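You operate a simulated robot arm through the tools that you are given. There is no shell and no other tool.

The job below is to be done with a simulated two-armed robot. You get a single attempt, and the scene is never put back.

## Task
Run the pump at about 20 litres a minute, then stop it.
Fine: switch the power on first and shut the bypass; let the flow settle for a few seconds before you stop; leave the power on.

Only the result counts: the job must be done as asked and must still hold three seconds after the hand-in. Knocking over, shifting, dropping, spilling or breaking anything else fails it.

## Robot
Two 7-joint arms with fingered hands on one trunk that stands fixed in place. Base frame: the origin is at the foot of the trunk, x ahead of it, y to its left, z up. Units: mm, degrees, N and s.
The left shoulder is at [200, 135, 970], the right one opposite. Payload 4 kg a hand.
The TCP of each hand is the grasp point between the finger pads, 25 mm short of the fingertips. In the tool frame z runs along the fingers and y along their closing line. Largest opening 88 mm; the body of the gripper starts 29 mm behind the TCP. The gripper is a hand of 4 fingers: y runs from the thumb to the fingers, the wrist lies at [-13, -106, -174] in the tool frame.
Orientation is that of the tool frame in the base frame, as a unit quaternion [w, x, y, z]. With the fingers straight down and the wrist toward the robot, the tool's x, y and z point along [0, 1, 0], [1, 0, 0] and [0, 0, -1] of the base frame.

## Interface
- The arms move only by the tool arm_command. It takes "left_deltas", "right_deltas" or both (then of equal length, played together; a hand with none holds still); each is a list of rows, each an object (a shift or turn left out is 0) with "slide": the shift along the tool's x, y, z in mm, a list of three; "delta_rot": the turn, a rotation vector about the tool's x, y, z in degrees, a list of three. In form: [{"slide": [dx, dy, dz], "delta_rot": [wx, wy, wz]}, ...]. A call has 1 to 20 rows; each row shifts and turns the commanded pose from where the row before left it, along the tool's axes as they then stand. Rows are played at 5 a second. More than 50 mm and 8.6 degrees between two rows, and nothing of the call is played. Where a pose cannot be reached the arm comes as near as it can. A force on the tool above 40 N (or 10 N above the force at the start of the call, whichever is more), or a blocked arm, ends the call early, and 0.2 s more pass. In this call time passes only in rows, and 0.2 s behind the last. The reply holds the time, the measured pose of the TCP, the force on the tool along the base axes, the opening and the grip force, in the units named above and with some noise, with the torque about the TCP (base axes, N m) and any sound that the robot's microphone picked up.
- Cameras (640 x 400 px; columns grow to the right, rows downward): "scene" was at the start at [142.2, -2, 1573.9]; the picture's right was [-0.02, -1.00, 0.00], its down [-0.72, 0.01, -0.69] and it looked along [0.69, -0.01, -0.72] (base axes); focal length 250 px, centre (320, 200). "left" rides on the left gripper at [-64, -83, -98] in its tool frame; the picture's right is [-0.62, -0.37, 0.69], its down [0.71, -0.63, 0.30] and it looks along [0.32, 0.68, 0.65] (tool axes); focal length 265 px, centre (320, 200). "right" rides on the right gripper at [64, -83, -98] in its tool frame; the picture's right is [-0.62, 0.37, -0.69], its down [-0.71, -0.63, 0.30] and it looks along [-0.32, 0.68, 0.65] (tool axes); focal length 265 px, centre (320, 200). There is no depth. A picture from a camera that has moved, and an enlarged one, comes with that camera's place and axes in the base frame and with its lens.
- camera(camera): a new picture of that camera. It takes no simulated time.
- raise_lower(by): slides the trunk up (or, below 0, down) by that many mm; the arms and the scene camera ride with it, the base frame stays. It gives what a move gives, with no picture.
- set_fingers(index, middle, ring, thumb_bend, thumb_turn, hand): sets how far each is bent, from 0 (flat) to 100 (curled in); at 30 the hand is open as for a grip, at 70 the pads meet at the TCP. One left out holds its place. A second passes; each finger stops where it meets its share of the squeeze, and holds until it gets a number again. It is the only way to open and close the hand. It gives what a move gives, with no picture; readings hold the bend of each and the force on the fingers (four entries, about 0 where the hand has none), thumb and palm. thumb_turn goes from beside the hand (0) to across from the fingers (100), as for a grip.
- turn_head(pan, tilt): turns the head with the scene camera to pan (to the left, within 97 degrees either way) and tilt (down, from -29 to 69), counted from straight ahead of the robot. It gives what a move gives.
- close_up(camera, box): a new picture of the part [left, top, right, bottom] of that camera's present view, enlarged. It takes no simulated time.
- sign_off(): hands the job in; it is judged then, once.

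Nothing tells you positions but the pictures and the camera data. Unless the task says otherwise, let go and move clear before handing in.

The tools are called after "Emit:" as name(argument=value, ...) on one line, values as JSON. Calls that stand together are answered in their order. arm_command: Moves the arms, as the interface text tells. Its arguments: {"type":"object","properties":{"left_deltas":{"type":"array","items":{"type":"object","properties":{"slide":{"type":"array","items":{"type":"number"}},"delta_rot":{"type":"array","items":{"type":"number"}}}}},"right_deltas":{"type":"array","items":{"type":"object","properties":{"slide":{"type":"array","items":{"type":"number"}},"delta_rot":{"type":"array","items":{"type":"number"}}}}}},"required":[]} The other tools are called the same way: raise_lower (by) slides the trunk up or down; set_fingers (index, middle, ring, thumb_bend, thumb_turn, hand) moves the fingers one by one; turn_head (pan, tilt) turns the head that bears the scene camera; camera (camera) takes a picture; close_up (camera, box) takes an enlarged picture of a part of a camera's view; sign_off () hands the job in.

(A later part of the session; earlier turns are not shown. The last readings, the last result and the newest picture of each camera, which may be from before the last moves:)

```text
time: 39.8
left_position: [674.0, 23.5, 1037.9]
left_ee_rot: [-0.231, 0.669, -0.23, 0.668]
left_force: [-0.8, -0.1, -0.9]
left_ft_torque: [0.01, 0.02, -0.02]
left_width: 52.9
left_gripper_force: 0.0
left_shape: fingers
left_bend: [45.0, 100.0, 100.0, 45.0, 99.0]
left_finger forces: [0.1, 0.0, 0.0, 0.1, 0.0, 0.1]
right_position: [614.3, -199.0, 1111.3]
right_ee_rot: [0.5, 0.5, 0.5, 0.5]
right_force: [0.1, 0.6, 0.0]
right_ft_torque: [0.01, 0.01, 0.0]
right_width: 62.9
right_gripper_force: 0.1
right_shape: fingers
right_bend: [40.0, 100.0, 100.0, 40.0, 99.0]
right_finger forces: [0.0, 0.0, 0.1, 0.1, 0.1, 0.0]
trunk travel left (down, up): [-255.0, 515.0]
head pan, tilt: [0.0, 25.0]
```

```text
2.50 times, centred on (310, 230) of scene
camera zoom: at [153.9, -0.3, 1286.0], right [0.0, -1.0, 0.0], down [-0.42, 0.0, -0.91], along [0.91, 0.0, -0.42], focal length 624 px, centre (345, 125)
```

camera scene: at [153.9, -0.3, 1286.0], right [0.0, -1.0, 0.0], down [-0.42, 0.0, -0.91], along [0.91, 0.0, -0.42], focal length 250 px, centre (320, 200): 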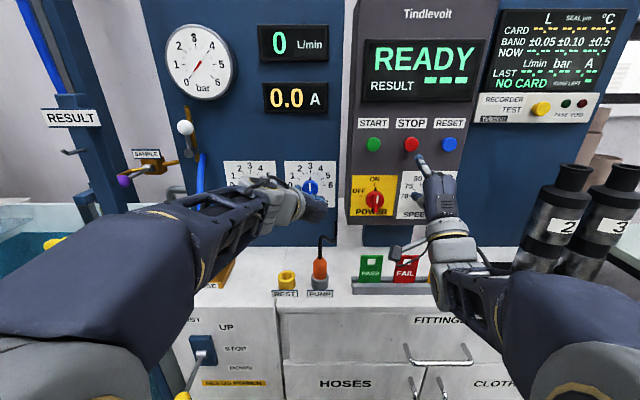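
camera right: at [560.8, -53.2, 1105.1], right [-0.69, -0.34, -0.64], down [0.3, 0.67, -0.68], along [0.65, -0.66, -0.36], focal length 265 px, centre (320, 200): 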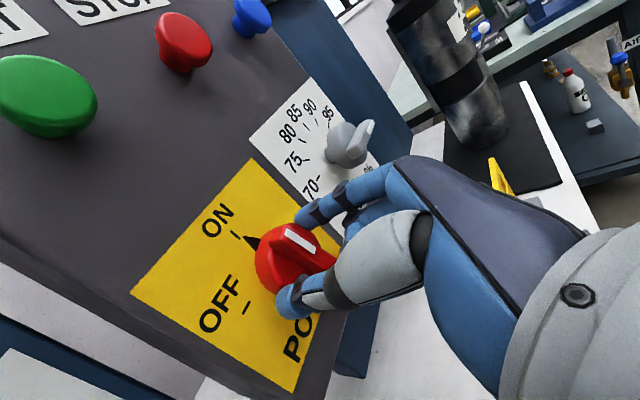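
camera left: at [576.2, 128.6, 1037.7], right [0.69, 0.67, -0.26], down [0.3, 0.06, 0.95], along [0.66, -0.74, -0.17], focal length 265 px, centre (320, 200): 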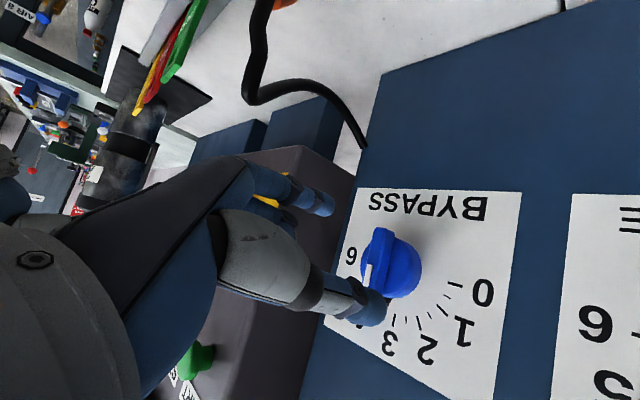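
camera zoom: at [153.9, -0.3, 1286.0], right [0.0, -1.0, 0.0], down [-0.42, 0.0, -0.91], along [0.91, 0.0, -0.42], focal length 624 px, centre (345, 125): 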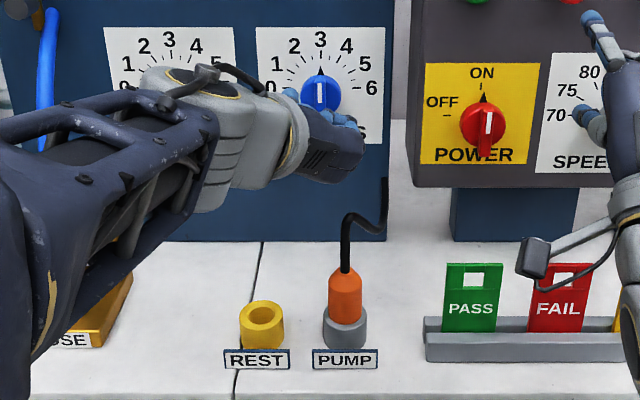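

The arm manages this roll easily and the hand is well above the cable. I'll roll a little further to 134°, advance onto the bypass knob, and check the fit before closing.

Emit:
arm_command(left_deltas=[{"delta_rot": [0, 0, 6]}, {"slide": [0, 0, 15]}, {"slide": [0, 0, 15]}, {"slide": [0, 0, 10]}])

Emit:
camera(camera="left")

Emit:
close_up(camera="left", box=[270, 160, 470, 360])

Emit:
close_up(camera="scene", box=[255, 150, 385, 230])

```text
time: 40.8
left_position: [713.2, 23.1, 1039.8]
left_ee_rot: [-0.266, 0.656, -0.264, 0.655]
left_force: [0.7, 0.2, -1.0]
left_ft_torque: [-0.01, -0.01, 0.01]
left_width: 53.0
left_gripper_force: 0.1
left_shape: fingers
left_bend: [45.0, 100.0, 100.0, 45.0, 99.0]
left_finger forces: [0.0, 0.0, 0.0, 0.0, 0.0, 0.0]
right_position: [615.1, -199.5, 1111.5]
right_ee_rot: [0.501, 0.499, 0.501, 0.499]
right_force: [-0.6, -0.7, 0.5]
right_ft_torque: [0.0, 0.01, 0.0]
right_width: 63.1
right_gripper_force: 0.1
right_shape: fingers
right_bend: [40.0, 100.0, 100.0, 40.0, 99.0]
right_finger forces: [0.0, 0.0, 0.0, 0.0, 0.0, 0.0]
trunk travel left (down, up): [-255.0, 515.0]
head pan, tilt: [0.0, 25.0]
```

```text
taken
camera left: at [616.1, 128.0, 1048.7], right [0.69, 0.7, -0.19], down [0.3, -0.04, 0.95], along [0.65, -0.72, -0.24], focal length 265 px, centre (320, 200)
```

left: 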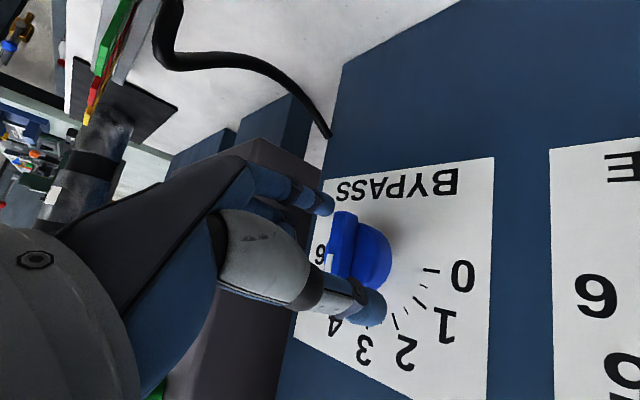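

```text
2.00 times, centred on (370, 260) of left
camera zoom: at [616.1, 128.0, 1048.7], right [0.69, 0.7, -0.19], down [0.3, -0.04, 0.95], along [0.65, -0.72, -0.24], focal length 531 px, centre (220, 80)
```

zoom: 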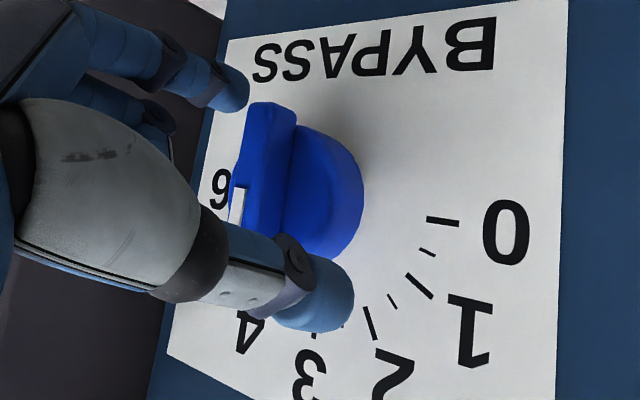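

```text
4.92 times, centred on (320, 190) of scene
camera zoom: at [153.9, -0.3, 1286.1], right [0.0, -1.0, 0.0], down [-0.42, 0.0, -0.91], along [0.91, 0.0, -0.42], focal length 1229 px, centre (320, 249)
```

zoom: 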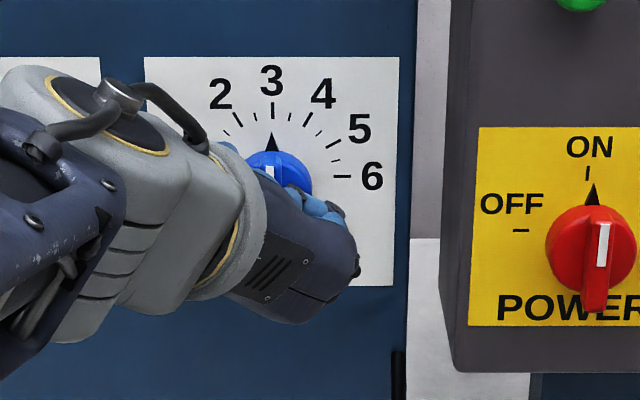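

The fin clears the thumb and index by several millimetres. I'll advance to x≈732 and close on the knob body.

Emit:
arm_command(left_deltas=[{"slide": [0, 0, 9]}, {"slide": [0, 0, 9]}])

Emit:
set_fingers(hand="left", index=72, thumb_bend=72)

Emit:
close_up(camera="left", box=[270, 160, 470, 360])

Emit:
close_up(camera="scene", box=[255, 150, 385, 230])

```text
time: 41.4
left_position: [732.2, 23.7, 1037.7]
left_ee_rot: [-0.265, 0.656, -0.265, 0.656]
left_force: [-0.2, 0.8, -0.2]
left_ft_torque: [0.01, 0.01, -0.01]
left_width: 53.0
left_gripper_force: 0.0
left_shape: fingers
left_bend: [45.0, 100.0, 100.0, 45.0, 99.0]
left_finger forces: [0.0, 0.0, 0.0, 0.0, 0.0, 0.0]
right_position: [615.0, -200.2, 1110.8]
right_ee_rot: [0.5, 0.499, 0.501, 0.499]
right_force: [0.8, 0.2, -0.5]
right_ft_torque: [0.03, -0.03, -0.02]
right_width: 62.9
right_gripper_force: 0.2
right_shape: fingers
right_bend: [40.0, 100.0, 100.0, 40.0, 99.0]
right_finger forces: [0.0, 0.0, 0.1, 0.0, 0.1, 0.1]
trunk travel left (down, up): [-255.0, 515.0]
head pan, tilt: [0.0, 25.0]
```

```text
time: 42.4
left_position: [732.1, 24.1, 1039.8]
left_ee_rot: [-0.266, 0.656, -0.264, 0.655]
left_force: [1.7, 3.1, 2.5]
left_ft_torque: [-0.08, -0.05, 0.1]
left_width: 33.5
left_gripper_force: 9.3
left_shape: fingers
left_bend: [56.0, 100.0, 100.0, 55.0, 100.0]
left_finger forces: [7.3, 0.0, 0.0, 0.0, 11.4, 0.0]
right_position: [614.5, -198.7, 1110.9]
right_ee_rot: [0.5, 0.499, 0.501, 0.5]
right_force: [0.1, -0.2, 0.8]
right_ft_torque: [0.03, -0.02, 0.05]
right_width: 63.0
right_gripper_force: 0.0
right_shape: fingers
right_bend: [40.0, 100.0, 100.0, 40.0, 99.0]
right_finger forces: [0.0, 0.0, 0.1, 0.0, 0.0, 0.0]
trunk travel left (down, up): [-255.0, 515.0]
head pan, tilt: [0.0, 25.0]
```

```text
2.00 times, centred on (370, 260) of left
camera zoom: at [634.2, 128.5, 1048.7], right [0.69, 0.7, -0.19], down [0.3, -0.04, 0.95], along [0.66, -0.72, -0.24], focal length 531 px, centre (220, 80)
```

zoom: 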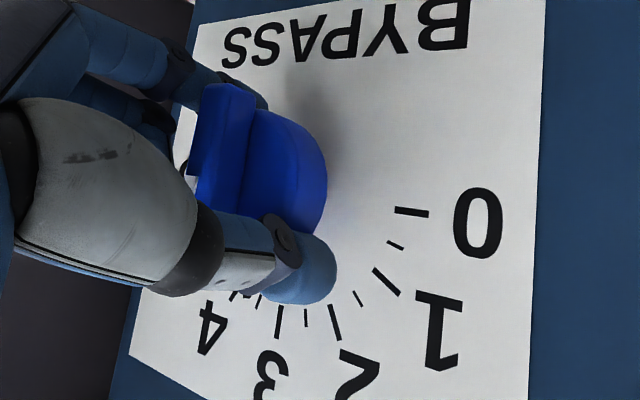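

```text
4.92 times, centred on (320, 190) of scene
camera zoom: at [153.9, -0.2, 1286.1], right [0.0, -1.0, 0.0], down [-0.42, 0.0, -0.91], along [0.91, 0.0, -0.42], focal length 1229 px, centre (320, 249)
```

zoom: 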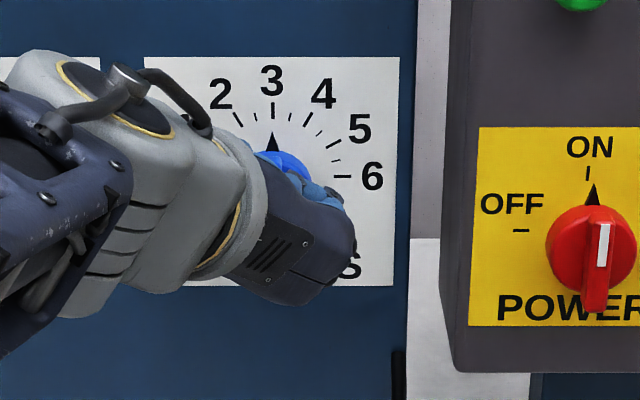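

It's gripped at 33 mm with about 9 N. Now I'll turn counter-clockwise in a first stage and check that the bypass follows.

Emit:
arm_command(left_deltas=[{"delta_rot": [0, 0, -7]}, {"delta_rot": [0, 0, -7]}, {"delta_rot": [0, 0, -7]}, {"delta_rot": [0, 0, -7]}, {"delta_rot": [0, 0, -7]}, {"delta_rot": [0, 0, -7]}, {"delta_rot": [0, 0, -7]}])

Emit:
camera(camera="left")

Emit:
close_up(camera="left", box=[270, 160, 470, 360])

Emit:
close_up(camera="scene", box=[215, 150, 405, 310])

```text
time: 44.0
left_position: [731.7, 23.3, 1039.3]
left_ee_rot: [0.031, 0.707, 0.032, 0.706]
left_force: [2.5, 0.3, -1.6]
left_ft_torque: [0.01, 0.0, 0.04]
left_width: 33.4
left_gripper_force: 10.0
left_shape: fingers
left_bend: [56.0, 100.0, 100.0, 55.0, 100.0]
left_finger forces: [9.2, 0.1, 0.0, 0.0, 9.7, 0.0]
right_position: [614.4, -199.3, 1111.5]
right_ee_rot: [0.5, 0.499, 0.501, 0.5]
right_force: [0.0, 0.6, -0.1]
right_ft_torque: [0.0, 0.03, 0.0]
right_width: 63.1
right_gripper_force: 0.0
right_shape: fingers
right_bend: [40.0, 100.0, 100.0, 40.0, 99.0]
right_finger forces: [0.0, 0.0, 0.0, 0.1, 0.1, 0.0]
trunk travel left (down, up): [-255.0, 515.0]
head pan, tilt: [0.0, 25.0]
```

```text
taken
camera left: at [634.3, 100.9, 965.8], right [0.69, 0.31, -0.65], down [0.3, 0.69, 0.66], along [0.65, -0.65, 0.38], focal length 265 px, centre (320, 200)
```

left: 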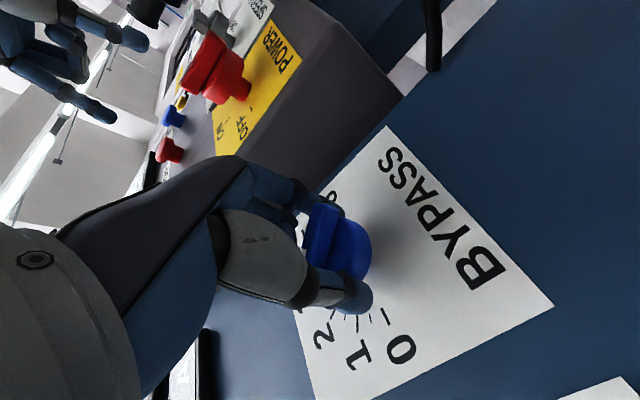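

```text
2.00 times, centred on (370, 260) of left
camera zoom: at [634.3, 100.9, 965.8], right [0.69, 0.31, -0.65], down [0.3, 0.69, 0.66], along [0.65, -0.65, 0.38], focal length 531 px, centre (220, 80)
```

zoom: 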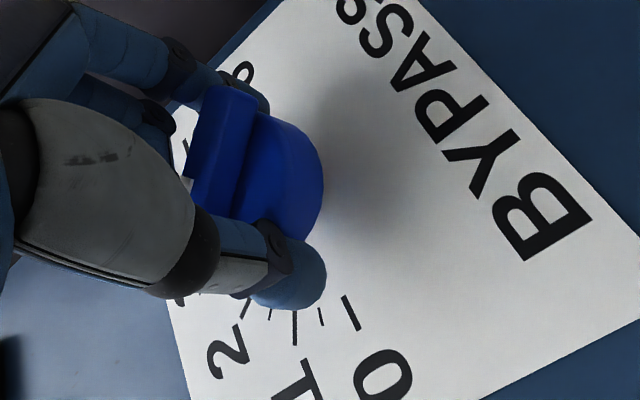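

```text
2.50 times, centred on (310, 230) of scene
camera zoom: at [154.0, -0.3, 1286.0], right [0.0, -1.0, 0.0], down [-0.42, 0.0, -0.91], along [0.91, 0.0, -0.42], focal length 624 px, centre (345, 125)
```

zoom: 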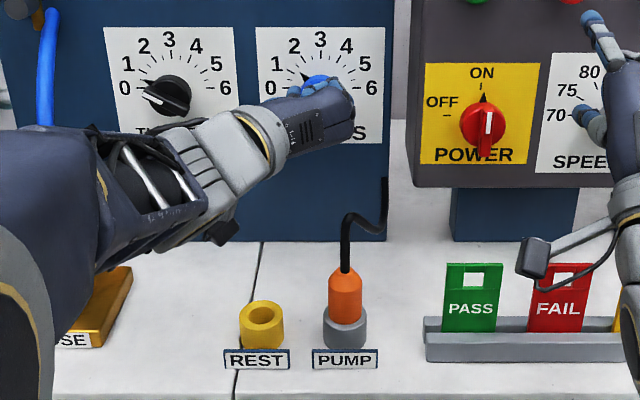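

The knob turns with the hand. I'll continue another 28°, watching the camera bracket's clearance above the REST ring and cable.

Emit:
arm_command(left_deltas=[{"delta_rot": [0, 0, -7]}, {"delta_rot": [0, 0, -7]}, {"delta_rot": [0, 0, -7]}, {"delta_rot": [0, 0, -7]}])

Emit:
camera(camera="left")

Emit:
close_up(camera="scene", box=[215, 150, 405, 310])

Emit:
close_up(camera="scene", box=[255, 150, 385, 230])

```text
time: 45.0
left_position: [730.8, 24.1, 1037.9]
left_ee_rot: [0.2, 0.677, 0.203, 0.678]
left_force: [3.7, 0.7, 0.9]
left_ft_torque: [0.04, 0.02, 0.02]
left_width: 33.1
left_gripper_force: 9.6
left_shape: fingers
left_bend: [55.0, 100.0, 100.0, 56.0, 100.0]
left_finger forces: [9.4, 0.0, 0.0, 0.0, 9.2, 0.0]
right_position: [614.6, -199.1, 1111.7]
right_ee_rot: [0.5, 0.499, 0.501, 0.5]
right_force: [-0.6, -0.3, -0.1]
right_ft_torque: [-0.01, 0.0, 0.0]
right_width: 62.9
right_gripper_force: 0.1
right_shape: fingers
right_bend: [40.0, 100.0, 100.0, 40.0, 99.0]
right_finger forces: [0.1, 0.1, 0.0, 0.0, 0.0, 0.0]
trunk travel left (down, up): [-255.0, 515.0]
head pan, tilt: [0.0, 25.0]
```

```text
taken
camera left: at [634.4, 58.3, 937.6], right [0.69, -0.03, -0.72], down [0.3, 0.92, 0.25], along [0.65, -0.39, 0.65], focal length 265 px, centre (320, 200)
```

left: 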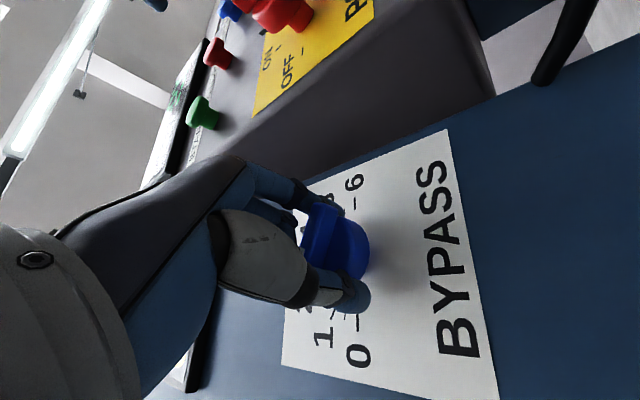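

```text
2.50 times, centred on (310, 230) of scene
camera zoom: at [154.0, -0.3, 1286.1], right [0.0, -1.0, 0.0], down [-0.42, 0.0, -0.91], along [0.91, 0.0, -0.42], focal length 624 px, centre (345, 125)
```

zoom: 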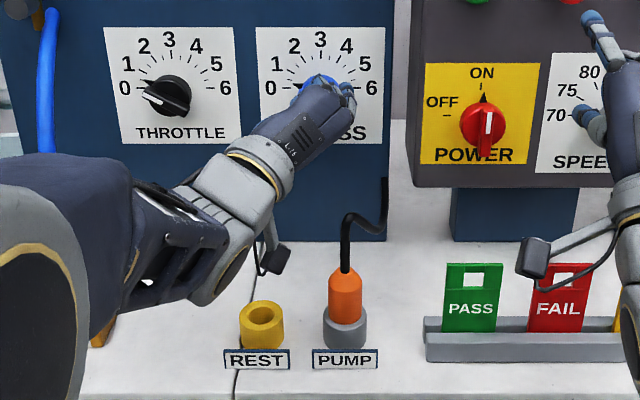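

```text
4.92 times, centred on (320, 190) of scene
camera zoom: at [154.0, -0.3, 1286.1], right [0.0, -1.0, 0.0], down [-0.42, 0.0, -0.91], along [0.91, 0.0, -0.42], focal length 1229 px, centre (320, 249)
```

zoom: 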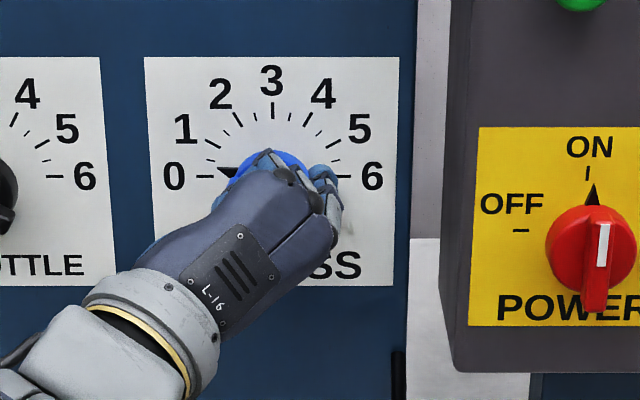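

The pointer is now close to 0 and the bracket has about 50 mm clearance from the cable. I'll continue 14° more.

Emit:
arm_command(left_deltas=[{"delta_rot": [0, 0, -5]}, {"delta_rot": [0, 0, -5]}, {"delta_rot": [0, 0, -4]}])

Emit:
close_up(camera="left", box=[270, 160, 470, 360])

Emit:
close_up(camera="scene", box=[215, 150, 405, 310])

Emit:
close_up(camera="scene", box=[275, 160, 345, 210])

```text
time: 45.8
left_position: [731.3, 24.2, 1039.0]
left_ee_rot: [0.282, 0.648, 0.282, 0.648]
left_force: [2.8, -0.3, 0.8]
left_ft_torque: [0.07, -0.04, 0.0]
left_width: 33.4
left_gripper_force: 9.4
left_shape: fingers
left_bend: [55.0, 100.0, 100.0, 56.0, 100.0]
left_finger forces: [9.8, 0.0, 0.0, 0.0, 8.7, 0.0]
right_position: [614.9, -200.0, 1111.9]
right_ee_rot: [0.5, 0.499, 0.501, 0.5]
right_force: [-0.3, 0.0, -0.6]
right_ft_torque: [-0.01, -0.02, 0.01]
right_width: 62.7
right_gripper_force: 0.1
right_shape: fingers
right_bend: [40.0, 100.0, 100.0, 40.0, 99.0]
right_finger forces: [0.1, 0.0, 0.1, 0.0, 0.1, 0.0]
trunk travel left (down, up): [-255.0, 515.0]
head pan, tilt: [0.0, 25.0]
```

```text
2.00 times, centred on (370, 260) of left
camera zoom: at [634.2, 33.5, 932.1], right [0.69, -0.2, -0.69], down [0.3, 0.95, 0.03], along [0.65, -0.23, 0.72], focal length 531 px, centre (220, 80)
```

zoom: 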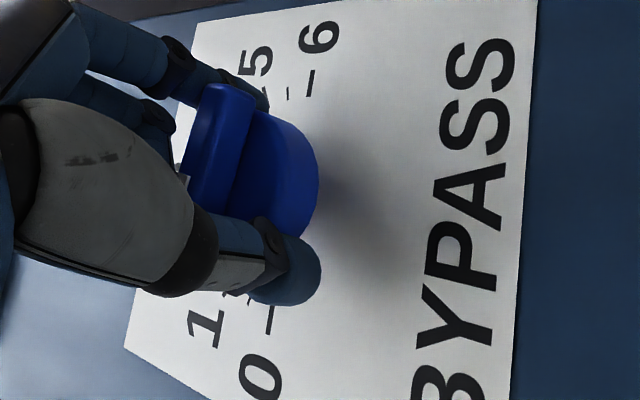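

```text
2.50 times, centred on (310, 230) of scene
camera zoom: at [154.0, -0.4, 1286.1], right [0.0, -1.0, 0.0], down [-0.42, 0.0, -0.91], along [0.91, 0.0, -0.42], focal length 624 px, centre (345, 125)
```

zoom: 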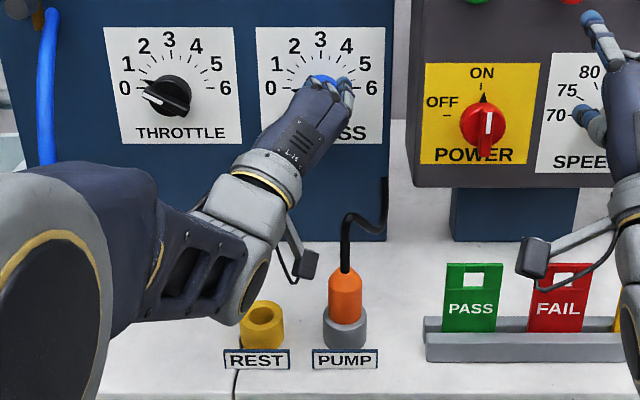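

```text
8.00 times, centred on (310, 185) of scene
camera zoom: at [154.0, -0.4, 1286.1], right [0.0, -1.0, 0.0], down [-0.42, 0.0, -0.91], along [0.91, 0.0, -0.42], focal length 1998 px, centre (400, 320)
```

zoom: 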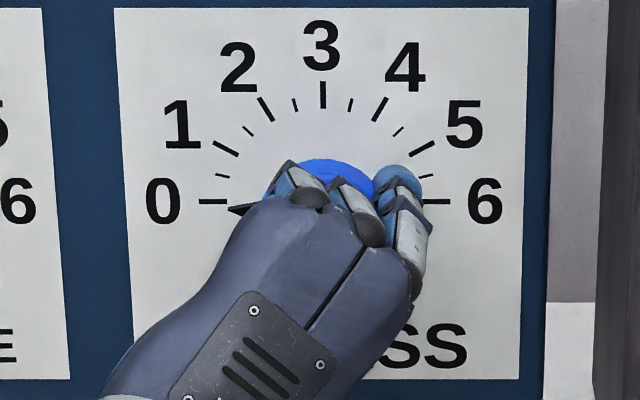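

The pointer is a touch above 0 (about 0.2 by my parallax estimate). Rather than bring the bracket closer to the plug, I'll release, roll back 11°, re-grip and finish the turn.

Emit:
set_fingers(hand="left", index=46, thumb_bend=46)

Emit:
arm_command(left_deltas=[{"delta_rot": [0, 0, 6]}, {"delta_rot": [0, 0, 6]}])

Emit:
set_fingers(hand="left", index=72, thumb_bend=72)

Emit:
arm_command(left_deltas=[{"delta_rot": [0, 0, -4]}, {"delta_rot": [0, 0, -4]}, {"delta_rot": [0, 0, -4]}])

Emit:
close_up(camera="scene", box=[215, 150, 405, 310])

Emit:
close_up(camera="scene", box=[275, 160, 345, 210])

```text
time: 46.8
left_position: [730.9, 23.1, 1038.4]
left_ee_rot: [0.283, 0.649, 0.282, 0.648]
left_force: [-0.6, 0.2, 0.0]
left_ft_torque: [0.04, 0.0, 0.04]
left_width: 50.0
left_gripper_force: 0.1
left_shape: fingers
left_bend: [46.0, 100.0, 100.0, 46.0, 100.0]
left_finger forces: [0.0, 0.0, 0.0, 0.0, 0.1, 0.0]
right_position: [613.8, -199.7, 1111.9]
right_ee_rot: [0.5, 0.5, 0.5, 0.5]
right_force: [-0.3, -0.1, -0.4]
right_ft_torque: [0.0, 0.01, -0.02]
right_width: 62.7
right_gripper_force: 0.0
right_shape: fingers
right_bend: [40.0, 100.0, 100.0, 40.0, 99.0]
right_finger forces: [0.1, 0.1, 0.0, 0.0, 0.0, 0.1]
trunk travel left (down, up): [-255.0, 515.0]
head pan, tilt: [0.0, 25.0]
```

```text
time: 47.4
left_position: [731.5, 22.9, 1037.2]
left_ee_rot: [0.212, 0.675, 0.212, 0.674]
left_force: [0.1, -0.6, 1.0]
left_ft_torque: [-0.01, 0.01, -0.03]
left_width: 49.9
left_gripper_force: 0.1
left_shape: fingers
left_bend: [46.0, 100.0, 100.0, 46.0, 100.0]
left_finger forces: [0.1, 0.0, 0.1, 0.0, 0.0, 0.0]
right_position: [614.1, -199.8, 1111.0]
right_ee_rot: [0.5, 0.499, 0.501, 0.5]
right_force: [0.3, 0.1, 0.0]
right_ft_torque: [0.01, -0.01, -0.02]
right_width: 62.8
right_gripper_force: 0.2
right_shape: fingers
right_bend: [40.0, 100.0, 100.0, 40.0, 99.0]
right_finger forces: [0.1, 0.1, 0.0, 0.0, 0.0, 0.0]
trunk travel left (down, up): [-255.0, 515.0]
head pan, tilt: [0.0, 25.0]
```

```text
time: 48.4
left_position: [731.6, 25.0, 1037.4]
left_ee_rot: [0.212, 0.674, 0.213, 0.675]
left_force: [1.6, -0.5, -0.6]
left_ft_torque: [0.01, 0.04, 0.02]
left_width: 32.8
left_gripper_force: 9.3
left_shape: fingers
left_bend: [54.0, 100.0, 100.0, 56.0, 100.0]
left_finger forces: [8.8, 0.0, 0.0, 0.0, 9.0, 0.0]
right_position: [614.6, -199.2, 1111.1]
right_ee_rot: [0.499, 0.499, 0.501, 0.501]
right_force: [0.5, -0.6, 0.2]
right_ft_torque: [-0.01, -0.01, 0.01]
right_width: 63.1
right_gripper_force: 0.1
right_shape: fingers
right_bend: [40.0, 100.0, 100.0, 40.0, 99.0]
right_finger forces: [0.1, 0.1, 0.1, 0.1, 0.0, 0.0]
trunk travel left (down, up): [-255.0, 515.0]
head pan, tilt: [0.0, 25.0]
```

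```text
time: 49.2
left_position: [732.9, 23.1, 1038.4]
left_ee_rot: [0.282, 0.648, 0.283, 0.648]
left_force: [-2.5, -1.4, -3.2]
left_ft_torque: [0.05, 0.11, 0.02]
left_width: 32.9
left_gripper_force: 8.6
left_shape: fingers
left_bend: [54.0, 100.0, 100.0, 56.0, 100.0]
left_finger forces: [8.5, 0.0, 0.1, 0.0, 9.9, 0.0]
right_position: [615.0, -198.7, 1110.9]
right_ee_rot: [0.5, 0.5, 0.5, 0.5]
right_force: [-0.6, 0.3, -0.3]
right_ft_torque: [0.03, 0.0, 0.0]
right_width: 63.0
right_gripper_force: 0.2
right_shape: fingers
right_bend: [40.0, 100.0, 100.0, 40.0, 99.0]
right_finger forces: [0.1, 0.0, 0.0, 0.1, 0.0, 0.0]
trunk travel left (down, up): [-255.0, 515.0]
head pan, tilt: [0.0, 25.0]
```

```text
2.50 times, centred on (310, 230) of scene
camera zoom: at [153.9, -0.4, 1286.0], right [0.0, -1.0, 0.0], down [-0.42, 0.0, -0.91], along [0.91, 0.0, -0.42], focal length 624 px, centre (345, 125)
```

zoom: 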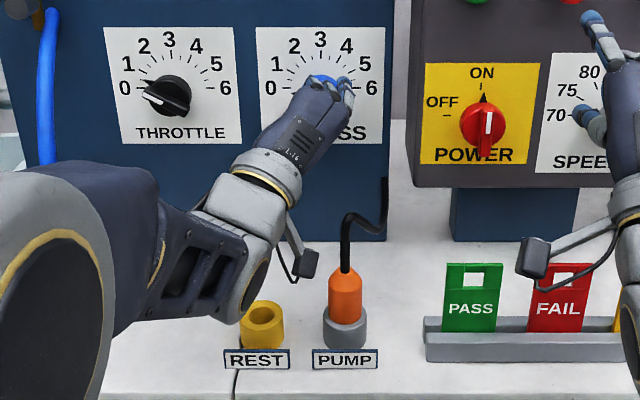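

```text
8.00 times, centred on (310, 185) of scene
camera zoom: at [153.9, -0.4, 1286.0], right [0.0, -1.0, 0.0], down [-0.42, 0.0, -0.91], along [0.91, 0.0, -0.42], focal length 1998 px, centre (400, 320)
```

zoom: 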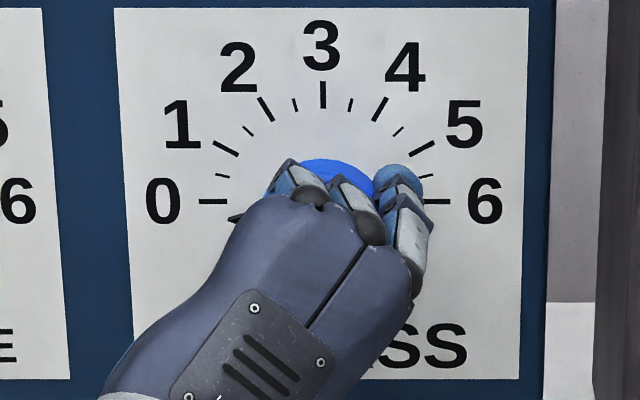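

The pointer tip has dropped to its expected position at 0. I'll open wide, roll away from the cable side, back off and check the bypass reading.

Emit:
set_fingers(hand="left", index=30, thumb_bend=30)

Emit:
arm_command(left_deltas=[{"delta_rot": [0, 0, 7]}, {"delta_rot": [0, 0, 7]}, {"delta_rot": [0, 0, 7]}, {"delta_rot": [0, 0, 7]}, {"delta_rot": [0, 0, 7]}, {"delta_rot": [0, 0, 7]}, {"slide": [0, 0, -20]}, {"slide": [0, 0, -20]}, {"slide": [0, 0, -20]}, {"slide": [0, 0, -20]}])

Emit:
close_up(camera="left", box=[270, 130, 500, 360])

Emit:
close_up(camera="scene", box=[275, 160, 345, 210])

Emit:
camera(camera="scene")

```text
time: 50.2
left_position: [732.1, 24.2, 1039.4]
left_ee_rot: [0.281, 0.648, 0.282, 0.649]
left_force: [-0.4, -1.1, 0.1]
left_ft_torque: [0.0, 0.01, 0.02]
left_width: 84.3
left_gripper_force: 0.1
left_shape: fingers
left_bend: [30.0, 100.0, 100.0, 30.0, 98.0]
left_finger forces: [0.1, 0.0, 0.1, 0.0, 0.1, 0.0]
right_position: [614.7, -199.5, 1112.0]
right_ee_rot: [0.5, 0.499, 0.501, 0.5]
right_force: [-0.2, -0.4, 0.2]
right_ft_torque: [0.0, -0.02, -0.03]
right_width: 63.1
right_gripper_force: 0.1
right_shape: fingers
right_bend: [40.0, 100.0, 100.0, 40.0, 99.0]
right_finger forces: [0.0, 0.0, 0.0, 0.0, 0.0, 0.0]
trunk travel left (down, up): [-255.0, 515.0]
head pan, tilt: [0.0, 25.0]
```

```text
time: 52.4
left_position: [651.2, 23.3, 1038.3]
left_ee_rot: [0.03, 0.707, 0.032, 0.706]
left_force: [0.9, 1.0, -0.1]
left_ft_torque: [-0.01, -0.02, -0.05]
left_width: 84.5
left_gripper_force: 0.0
left_shape: fingers
left_bend: [30.0, 100.0, 100.0, 30.0, 98.0]
left_finger forces: [0.1, 0.1, 0.1, 0.1, 0.0, 0.0]
right_position: [613.4, -198.8, 1111.6]
right_ee_rot: [0.501, 0.5, 0.5, 0.499]
right_force: [0.7, -0.7, -0.7]
right_ft_torque: [0.0, 0.0, -0.02]
right_width: 63.0
right_gripper_force: 0.1
right_shape: fingers
right_bend: [40.0, 100.0, 100.0, 40.0, 99.0]
right_finger forces: [0.0, 0.0, 0.0, 0.0, 0.0, 0.0]
trunk travel left (down, up): [-255.0, 515.0]
head pan, tilt: [0.0, 25.0]
```

```text
1.74 times, centred on (385, 245) of left
camera zoom: at [554.0, 101.3, 966.4], right [0.69, 0.31, -0.65], down [0.3, 0.69, 0.66], along [0.65, -0.65, 0.38], focal length 462 px, centre (207, 122)
```

zoom: 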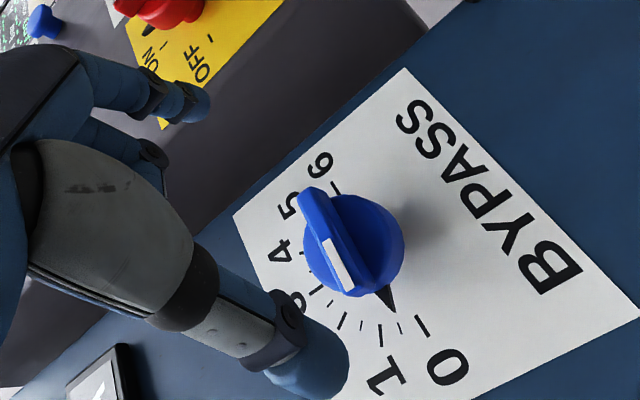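

```text
8.00 times, centred on (310, 185) of scene
camera zoom: at [154.0, -0.4, 1286.0], right [0.0, -1.0, 0.0], down [-0.42, 0.0, -0.91], along [0.91, 0.0, -0.42], focal length 1998 px, centre (400, 320)
```

zoom: 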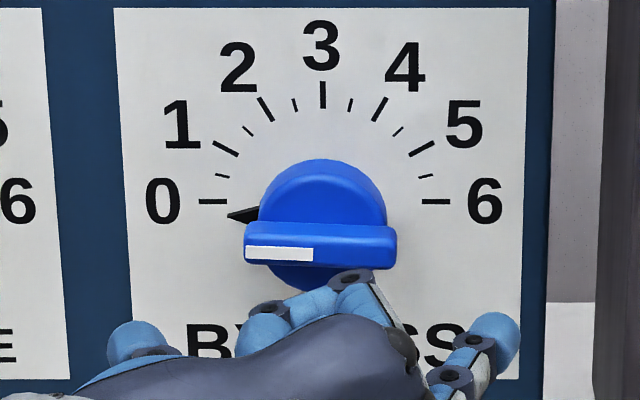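

```text
taken
camera scene: at [154.0, -0.4, 1286.0], right [0.0, -1.0, 0.0], down [-0.42, 0.0, -0.91], along [0.91, 0.0, -0.42], focal length 250 px, centre (320, 200)
```

scene: 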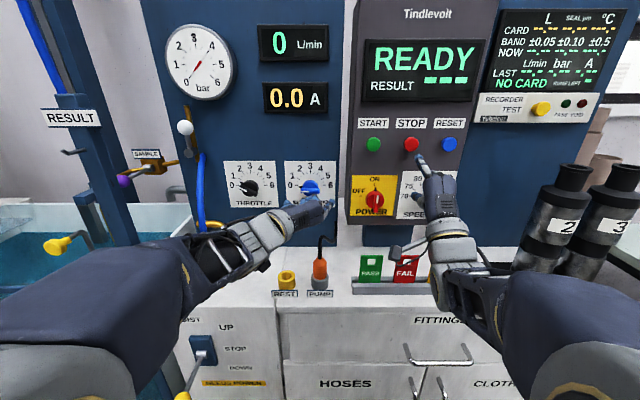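

The bypass now reads 0. The hose and brass pipe just left of the throttle make it unsafe to have the left wrist swing left there, so I'll raise the hand between the dials and test whether it can roll far the other way, with the wrist to the right and up.

Emit:
arm_command(left_deltas=[{"slide": [26.4, -26.8, -4]}, {"slide": [26.4, -26.8, -4]}, {"slide": [26.4, -26.8, -4]}, {"delta_rot": [0, 0, -8.4]}, {"delta_rot": [0, 0, -8.4]}, {"delta_rot": [0, 0, -8.4]}, {"delta_rot": [0, 0, -8.4]}, {"delta_rot": [0, 0, -8.4]}, {"delta_rot": [0, 0, -8.4]}, {"delta_rot": [0, 0, -8.4]}, {"delta_rot": [0, 0, -8.4]}, {"delta_rot": [0, 0, -8.4]}, {"delta_rot": [0, 0, -8.4]}])

Emit:
camera(camera="scene")

Emit:
close_up(camera="scene", box=[160, 100, 300, 300])

Emit:
camera(camera="left")

```text
time: 55.2
left_position: [639.3, 110.8, 1110.6]
left_ee_rot: [0.496, 0.504, 0.496, 0.504]
left_force: [-0.2, 0.5, -0.5]
left_ft_torque: [-0.01, 0.02, -0.01]
left_width: 84.4
left_gripper_force: 0.1
left_shape: fingers
left_bend: [30.0, 100.0, 100.0, 30.0, 98.0]
left_finger forces: [0.1, 0.0, 0.1, 0.1, 0.0, 0.1]
right_position: [613.9, -198.6, 1112.2]
right_ee_rot: [0.5, 0.499, 0.501, 0.5]
right_force: [0.0, 1.0, 0.6]
right_ft_torque: [-0.04, -0.01, -0.01]
right_width: 63.1
right_gripper_force: 0.0
right_shape: fingers
right_bend: [40.0, 100.0, 100.0, 40.0, 99.0]
right_finger forces: [0.0, 0.0, 0.0, 0.1, 0.0, 0.0]
trunk travel left (down, up): [-255.0, 515.0]
head pan, tilt: [0.0, 25.0]
```

```text
taken
camera scene: at [153.9, -0.3, 1286.1], right [0.0, -1.0, 0.0], down [-0.42, 0.0, -0.91], along [0.91, 0.0, -0.42], focal length 250 px, centre (320, 200)
```

scene: 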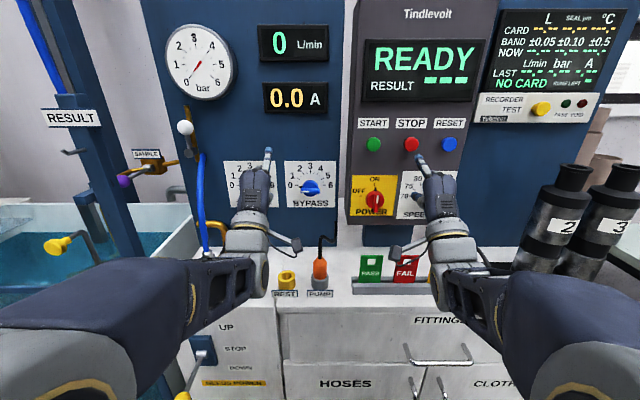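

```text
2.00 times, centred on (230, 200) of scene
camera zoom: at [153.9, -0.3, 1286.1], right [0.0, -1.0, 0.0], down [-0.42, 0.0, -0.91], along [0.91, 0.0, -0.42], focal length 500 px, centre (500, 200)
```

zoom: 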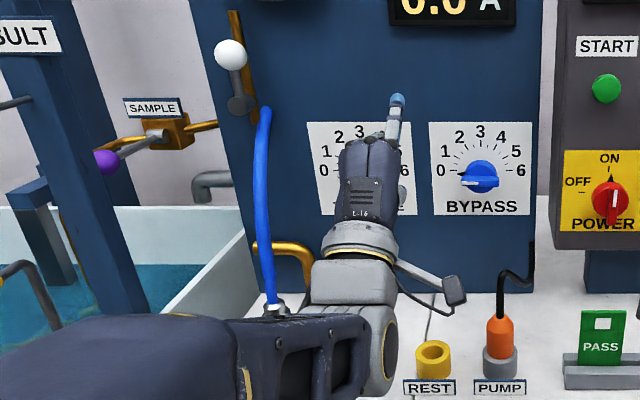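

```text
taken
camera left: at [542.6, 47.3, 1024.7], right [0.69, -0.61, -0.38], down [0.3, 0.72, -0.62], along [0.65, 0.31, 0.69], focal length 265 px, centre (320, 200)
```

left: 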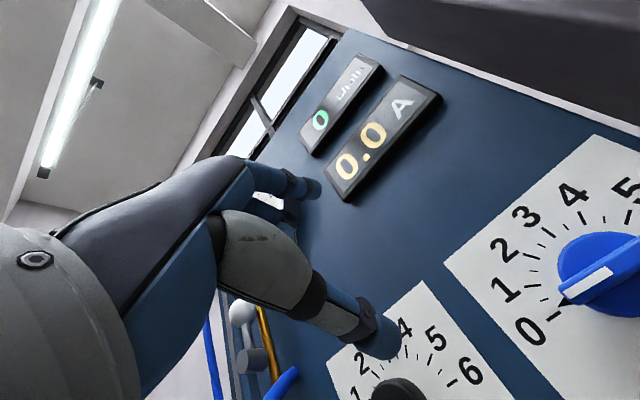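

Continuing the roll toward −135° up here in free space, to see how far the wrist goes.

Emit:
arm_command(left_deltas=[{"delta_rot": [0, 0, -8]}, {"delta_rot": [0, 0, -8]}, {"delta_rot": [0, 0, -8]}, {"delta_rot": [0, 0, -8]}, {"delta_rot": [0, 0, -8]}, {"delta_rot": [0, 0, -8]}, {"delta_rot": [0, 0, -8]}, {"delta_rot": [0, 0, -8]}, {"delta_rot": [0, 0, -8]}, {"delta_rot": [0, 0, -8]}, {"delta_rot": [0, 0, -8]}, {"delta_rot": [0, 0, -8]}, {"delta_rot": [0, 0, -8]}, {"delta_rot": [0, 0, -8]}, {"delta_rot": [0, 0, -8]}, {"delta_rot": [0, 0, -8]}])

Emit:
camera(camera="scene")

Emit:
camera(camera="left")

```text
time: 58.6
left_position: [638.9, 111.9, 1111.7]
left_ee_rot: [0.67, -0.225, 0.67, -0.225]
left_force: [0.3, -0.5, -0.2]
left_ft_torque: [0.01, 0.0, -0.01]
left_width: 84.5
left_gripper_force: 0.0
left_shape: fingers
left_bend: [30.0, 100.0, 100.0, 30.0, 98.0]
left_finger forces: [0.1, 0.0, 0.0, 0.0, 0.0, 0.1]
right_position: [614.9, -200.2, 1110.9]
right_ee_rot: [0.499, 0.499, 0.501, 0.501]
right_force: [0.2, -0.2, -0.1]
right_ft_torque: [0.01, -0.06, 0.01]
right_width: 63.2
right_gripper_force: 0.1
right_shape: fingers
right_bend: [40.0, 100.0, 100.0, 40.0, 99.0]
right_finger forces: [0.1, 0.0, 0.0, 0.1, 0.0, 0.1]
trunk travel left (down, up): [-255.0, 515.0]
head pan, tilt: [0.0, 25.0]
```

```text
taken
camera scene: at [153.9, -0.4, 1286.0], right [0.0, -1.0, 0.0], down [-0.42, 0.0, -0.91], along [0.91, 0.0, -0.42], focal length 250 px, centre (320, 200)
```

scene: 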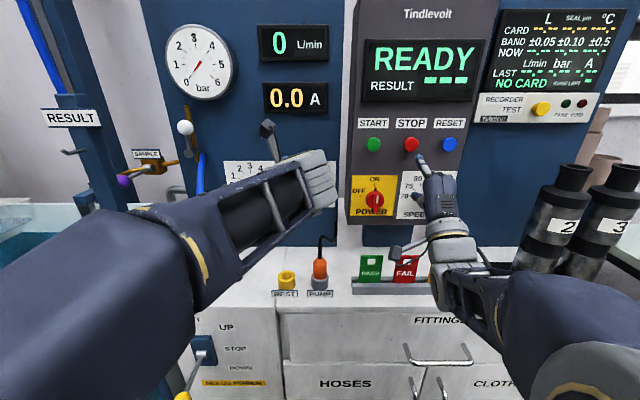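

```text
taken
camera left: at [542.5, 83.3, 1211.0], right [0.69, 0.08, 0.72], down [0.31, -0.93, -0.19], along [0.65, 0.35, -0.67], focal length 265 px, centre (320, 200)
```

left: 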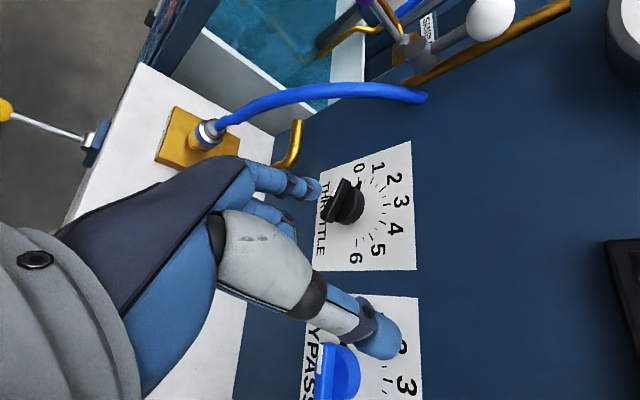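

The left hand reaches −127° with the wrist to the right and up, giving a clear run at the throttle away from the hose. I'll narrow the pinch and line up in front of the throttle axis.

Emit:
set_fingers(hand="left", index=45, thumb_bend=45)

Emit:
arm_command(left_deltas=[{"slide": [5.2, 33.6, 11.7]}, {"slide": [5.2, 33.6, 11.7]}, {"slide": [5.2, 33.5, 11.7]}])

Emit:
camera(camera="left")

Emit:
close_up(camera="left", box=[270, 150, 470, 350])

Emit:
camera(camera="scene")

```text
time: 59.6
left_position: [639.3, 110.7, 1111.6]
left_ee_rot: [0.67, -0.224, 0.671, -0.225]
left_force: [0.1, 0.9, -0.4]
left_ft_torque: [-0.03, -0.02, 0.03]
left_width: 53.5
left_gripper_force: 0.0
left_shape: fingers
left_bend: [45.0, 100.0, 100.0, 45.0, 99.0]
left_finger forces: [0.0, 0.0, 0.0, 0.0, 0.1, 0.0]
right_position: [615.0, -199.6, 1111.3]
right_ee_rot: [0.5, 0.499, 0.501, 0.499]
right_force: [-1.2, 0.5, 0.1]
right_ft_torque: [0.01, -0.02, 0.02]
right_width: 63.0
right_gripper_force: 0.0
right_shape: fingers
right_bend: [40.0, 100.0, 100.0, 40.0, 99.0]
right_finger forces: [0.1, 0.0, 0.1, 0.0, 0.1, 0.0]
trunk travel left (down, up): [-255.0, 515.0]
head pan, tilt: [0.0, 25.0]
```

```text
time: 60.4
left_position: [673.9, 180.5, 1035.5]
left_ee_rot: [0.67, -0.225, 0.67, -0.224]
left_force: [-0.1, 0.8, 0.5]
left_ft_torque: [-0.03, 0.01, -0.02]
left_width: 52.8
left_gripper_force: 0.1
left_shape: fingers
left_bend: [45.0, 100.0, 100.0, 45.0, 99.0]
left_finger forces: [0.0, 0.1, 0.0, 0.1, 0.0, 0.0]
right_position: [614.2, -199.8, 1110.7]
right_ee_rot: [0.5, 0.499, 0.501, 0.5]
right_force: [0.5, 0.8, 0.2]
right_ft_torque: [-0.03, -0.04, -0.03]
right_width: 63.1
right_gripper_force: 0.0
right_shape: fingers
right_bend: [40.0, 100.0, 100.0, 40.0, 99.0]
right_finger forces: [0.0, 0.0, 0.0, 0.0, 0.0, 0.0]
trunk travel left (down, up): [-255.0, 515.0]
head pan, tilt: [0.0, 25.0]
```

```text
taken
camera left: at [577.5, 153.2, 1136.1], right [0.69, 0.08, 0.72], down [0.3, -0.93, -0.19], along [0.65, 0.35, -0.67], focal length 265 px, centre (320, 200)
```

left: 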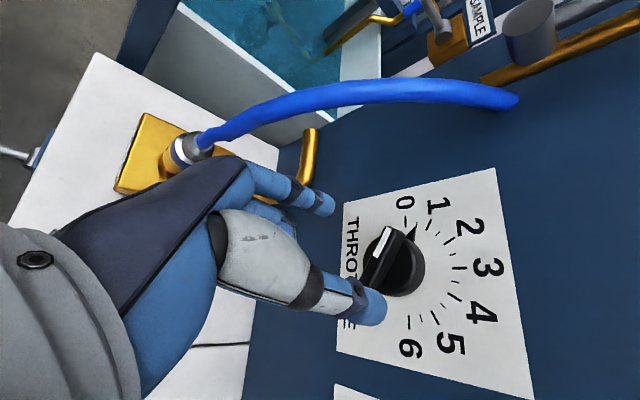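

```text
2.00 times, centred on (370, 250) of left
camera zoom: at [577.5, 153.2, 1136.1], right [0.69, 0.08, 0.72], down [0.3, -0.93, -0.19], along [0.65, 0.35, -0.67], focal length 531 px, centre (220, 100)
```

zoom: 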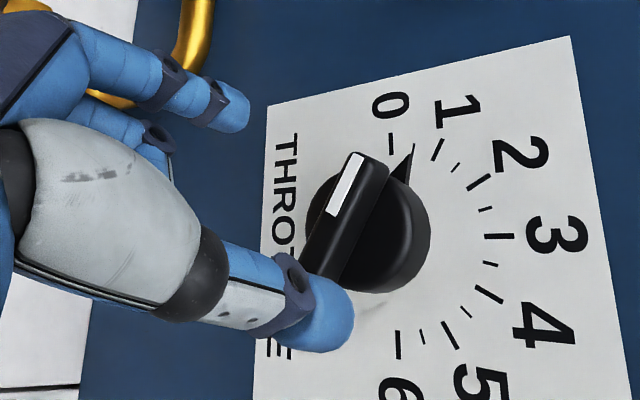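

```text
taken
camera scene: at [153.9, -0.4, 1286.1], right [0.0, -1.0, 0.0], down [-0.42, 0.0, -0.91], along [0.91, 0.0, -0.42], focal length 250 px, centre (320, 200)
```

scene: 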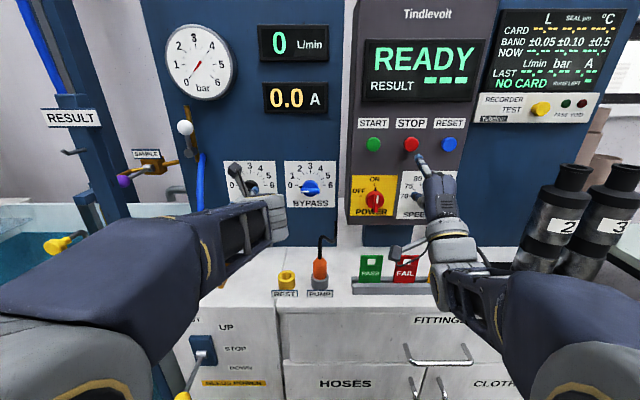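

The knob is centred between index and thumb. I'll advance to the gripping depth and close.

Emit:
arm_command(left_deltas=[{"slide": [-0.9, -0.9, 14]}, {"slide": [0, 0, 15]}, {"slide": [0, 0, 15]}, {"slide": [0, 0, 14]}])

Emit:
set_fingers(hand="left", index=72, thumb_bend=72)

Emit:
close_up(camera="left", box=[270, 150, 470, 350])

Emit:
close_up(camera="scene", box=[215, 150, 345, 230])

```text
time: 61.4
left_position: [732.1, 181.0, 1039.6]
left_ee_rot: [0.671, -0.224, 0.671, -0.224]
left_force: [0.2, -0.9, 0.2]
left_ft_torque: [0.0, 0.0, -0.02]
left_width: 53.0
left_gripper_force: 0.0
left_shape: fingers
left_bend: [45.0, 100.0, 100.0, 45.0, 99.0]
left_finger forces: [0.0, 0.0, 0.0, 0.0, 0.1, 0.1]
right_position: [614.8, -198.6, 1110.8]
right_ee_rot: [0.5, 0.499, 0.502, 0.5]
right_force: [0.2, -0.4, 0.6]
right_ft_torque: [0.02, 0.0, -0.01]
right_width: 62.9
right_gripper_force: 0.1
right_shape: fingers
right_bend: [40.0, 100.0, 100.0, 40.0, 99.0]
right_finger forces: [0.0, 0.0, 0.1, 0.1, 0.0, 0.1]
trunk travel left (down, up): [-255.0, 515.0]
head pan, tilt: [0.0, 25.0]
```

```text
time: 62.4
left_position: [732.3, 181.0, 1039.3]
left_ee_rot: [0.671, -0.224, 0.67, -0.224]
left_force: [3.2, -1.4, 4.1]
left_ft_torque: [-0.02, -0.08, -0.05]
left_width: 33.4
left_gripper_force: 9.6
left_shape: fingers
left_bend: [55.0, 100.0, 100.0, 55.0, 100.0]
left_finger forces: [8.1, 0.1, 0.0, 0.0, 10.8, 0.0]
right_position: [615.0, -200.2, 1111.0]
right_ee_rot: [0.5, 0.499, 0.501, 0.5]
right_force: [0.7, -0.6, -0.1]
right_ft_torque: [0.0, -0.07, -0.01]
right_width: 62.8
right_gripper_force: 0.0
right_shape: fingers
right_bend: [40.0, 100.0, 100.0, 40.0, 99.0]
right_finger forces: [0.0, 0.0, 0.1, 0.0, 0.0, 0.1]
trunk travel left (down, up): [-255.0, 515.0]
head pan, tilt: [0.0, 25.0]
```

```text
2.00 times, centred on (370, 250) of left
camera zoom: at [635.7, 153.1, 1138.9], right [0.69, 0.08, 0.72], down [0.3, -0.93, -0.19], along [0.65, 0.35, -0.67], focal length 531 px, centre (220, 100)
```

zoom: 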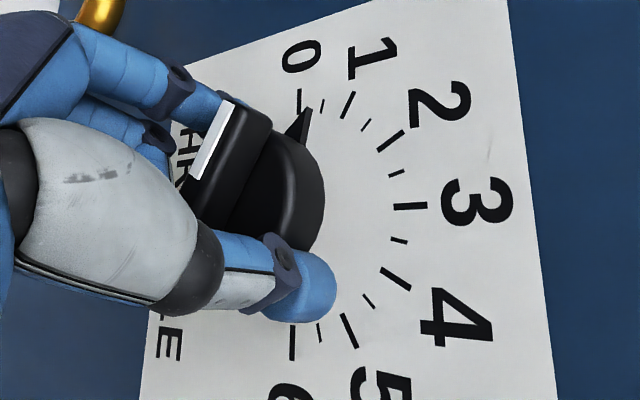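

```text
4.92 times, centred on (280, 190) of scene
camera zoom: at [154.0, -0.4, 1286.1], right [0.0, -1.0, 0.0], down [-0.42, 0.0, -0.91], along [0.91, 0.0, -0.42], focal length 1229 px, centre (517, 249)
```

zoom: 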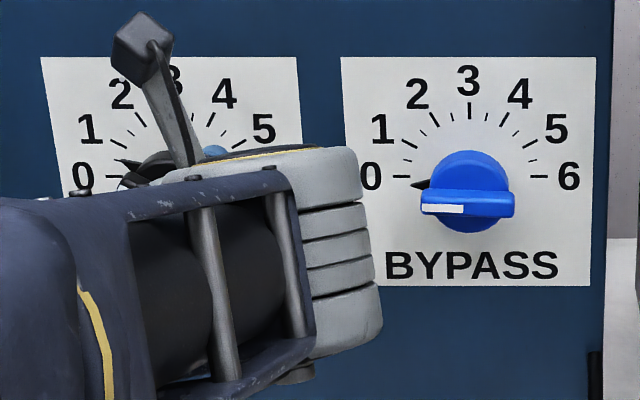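

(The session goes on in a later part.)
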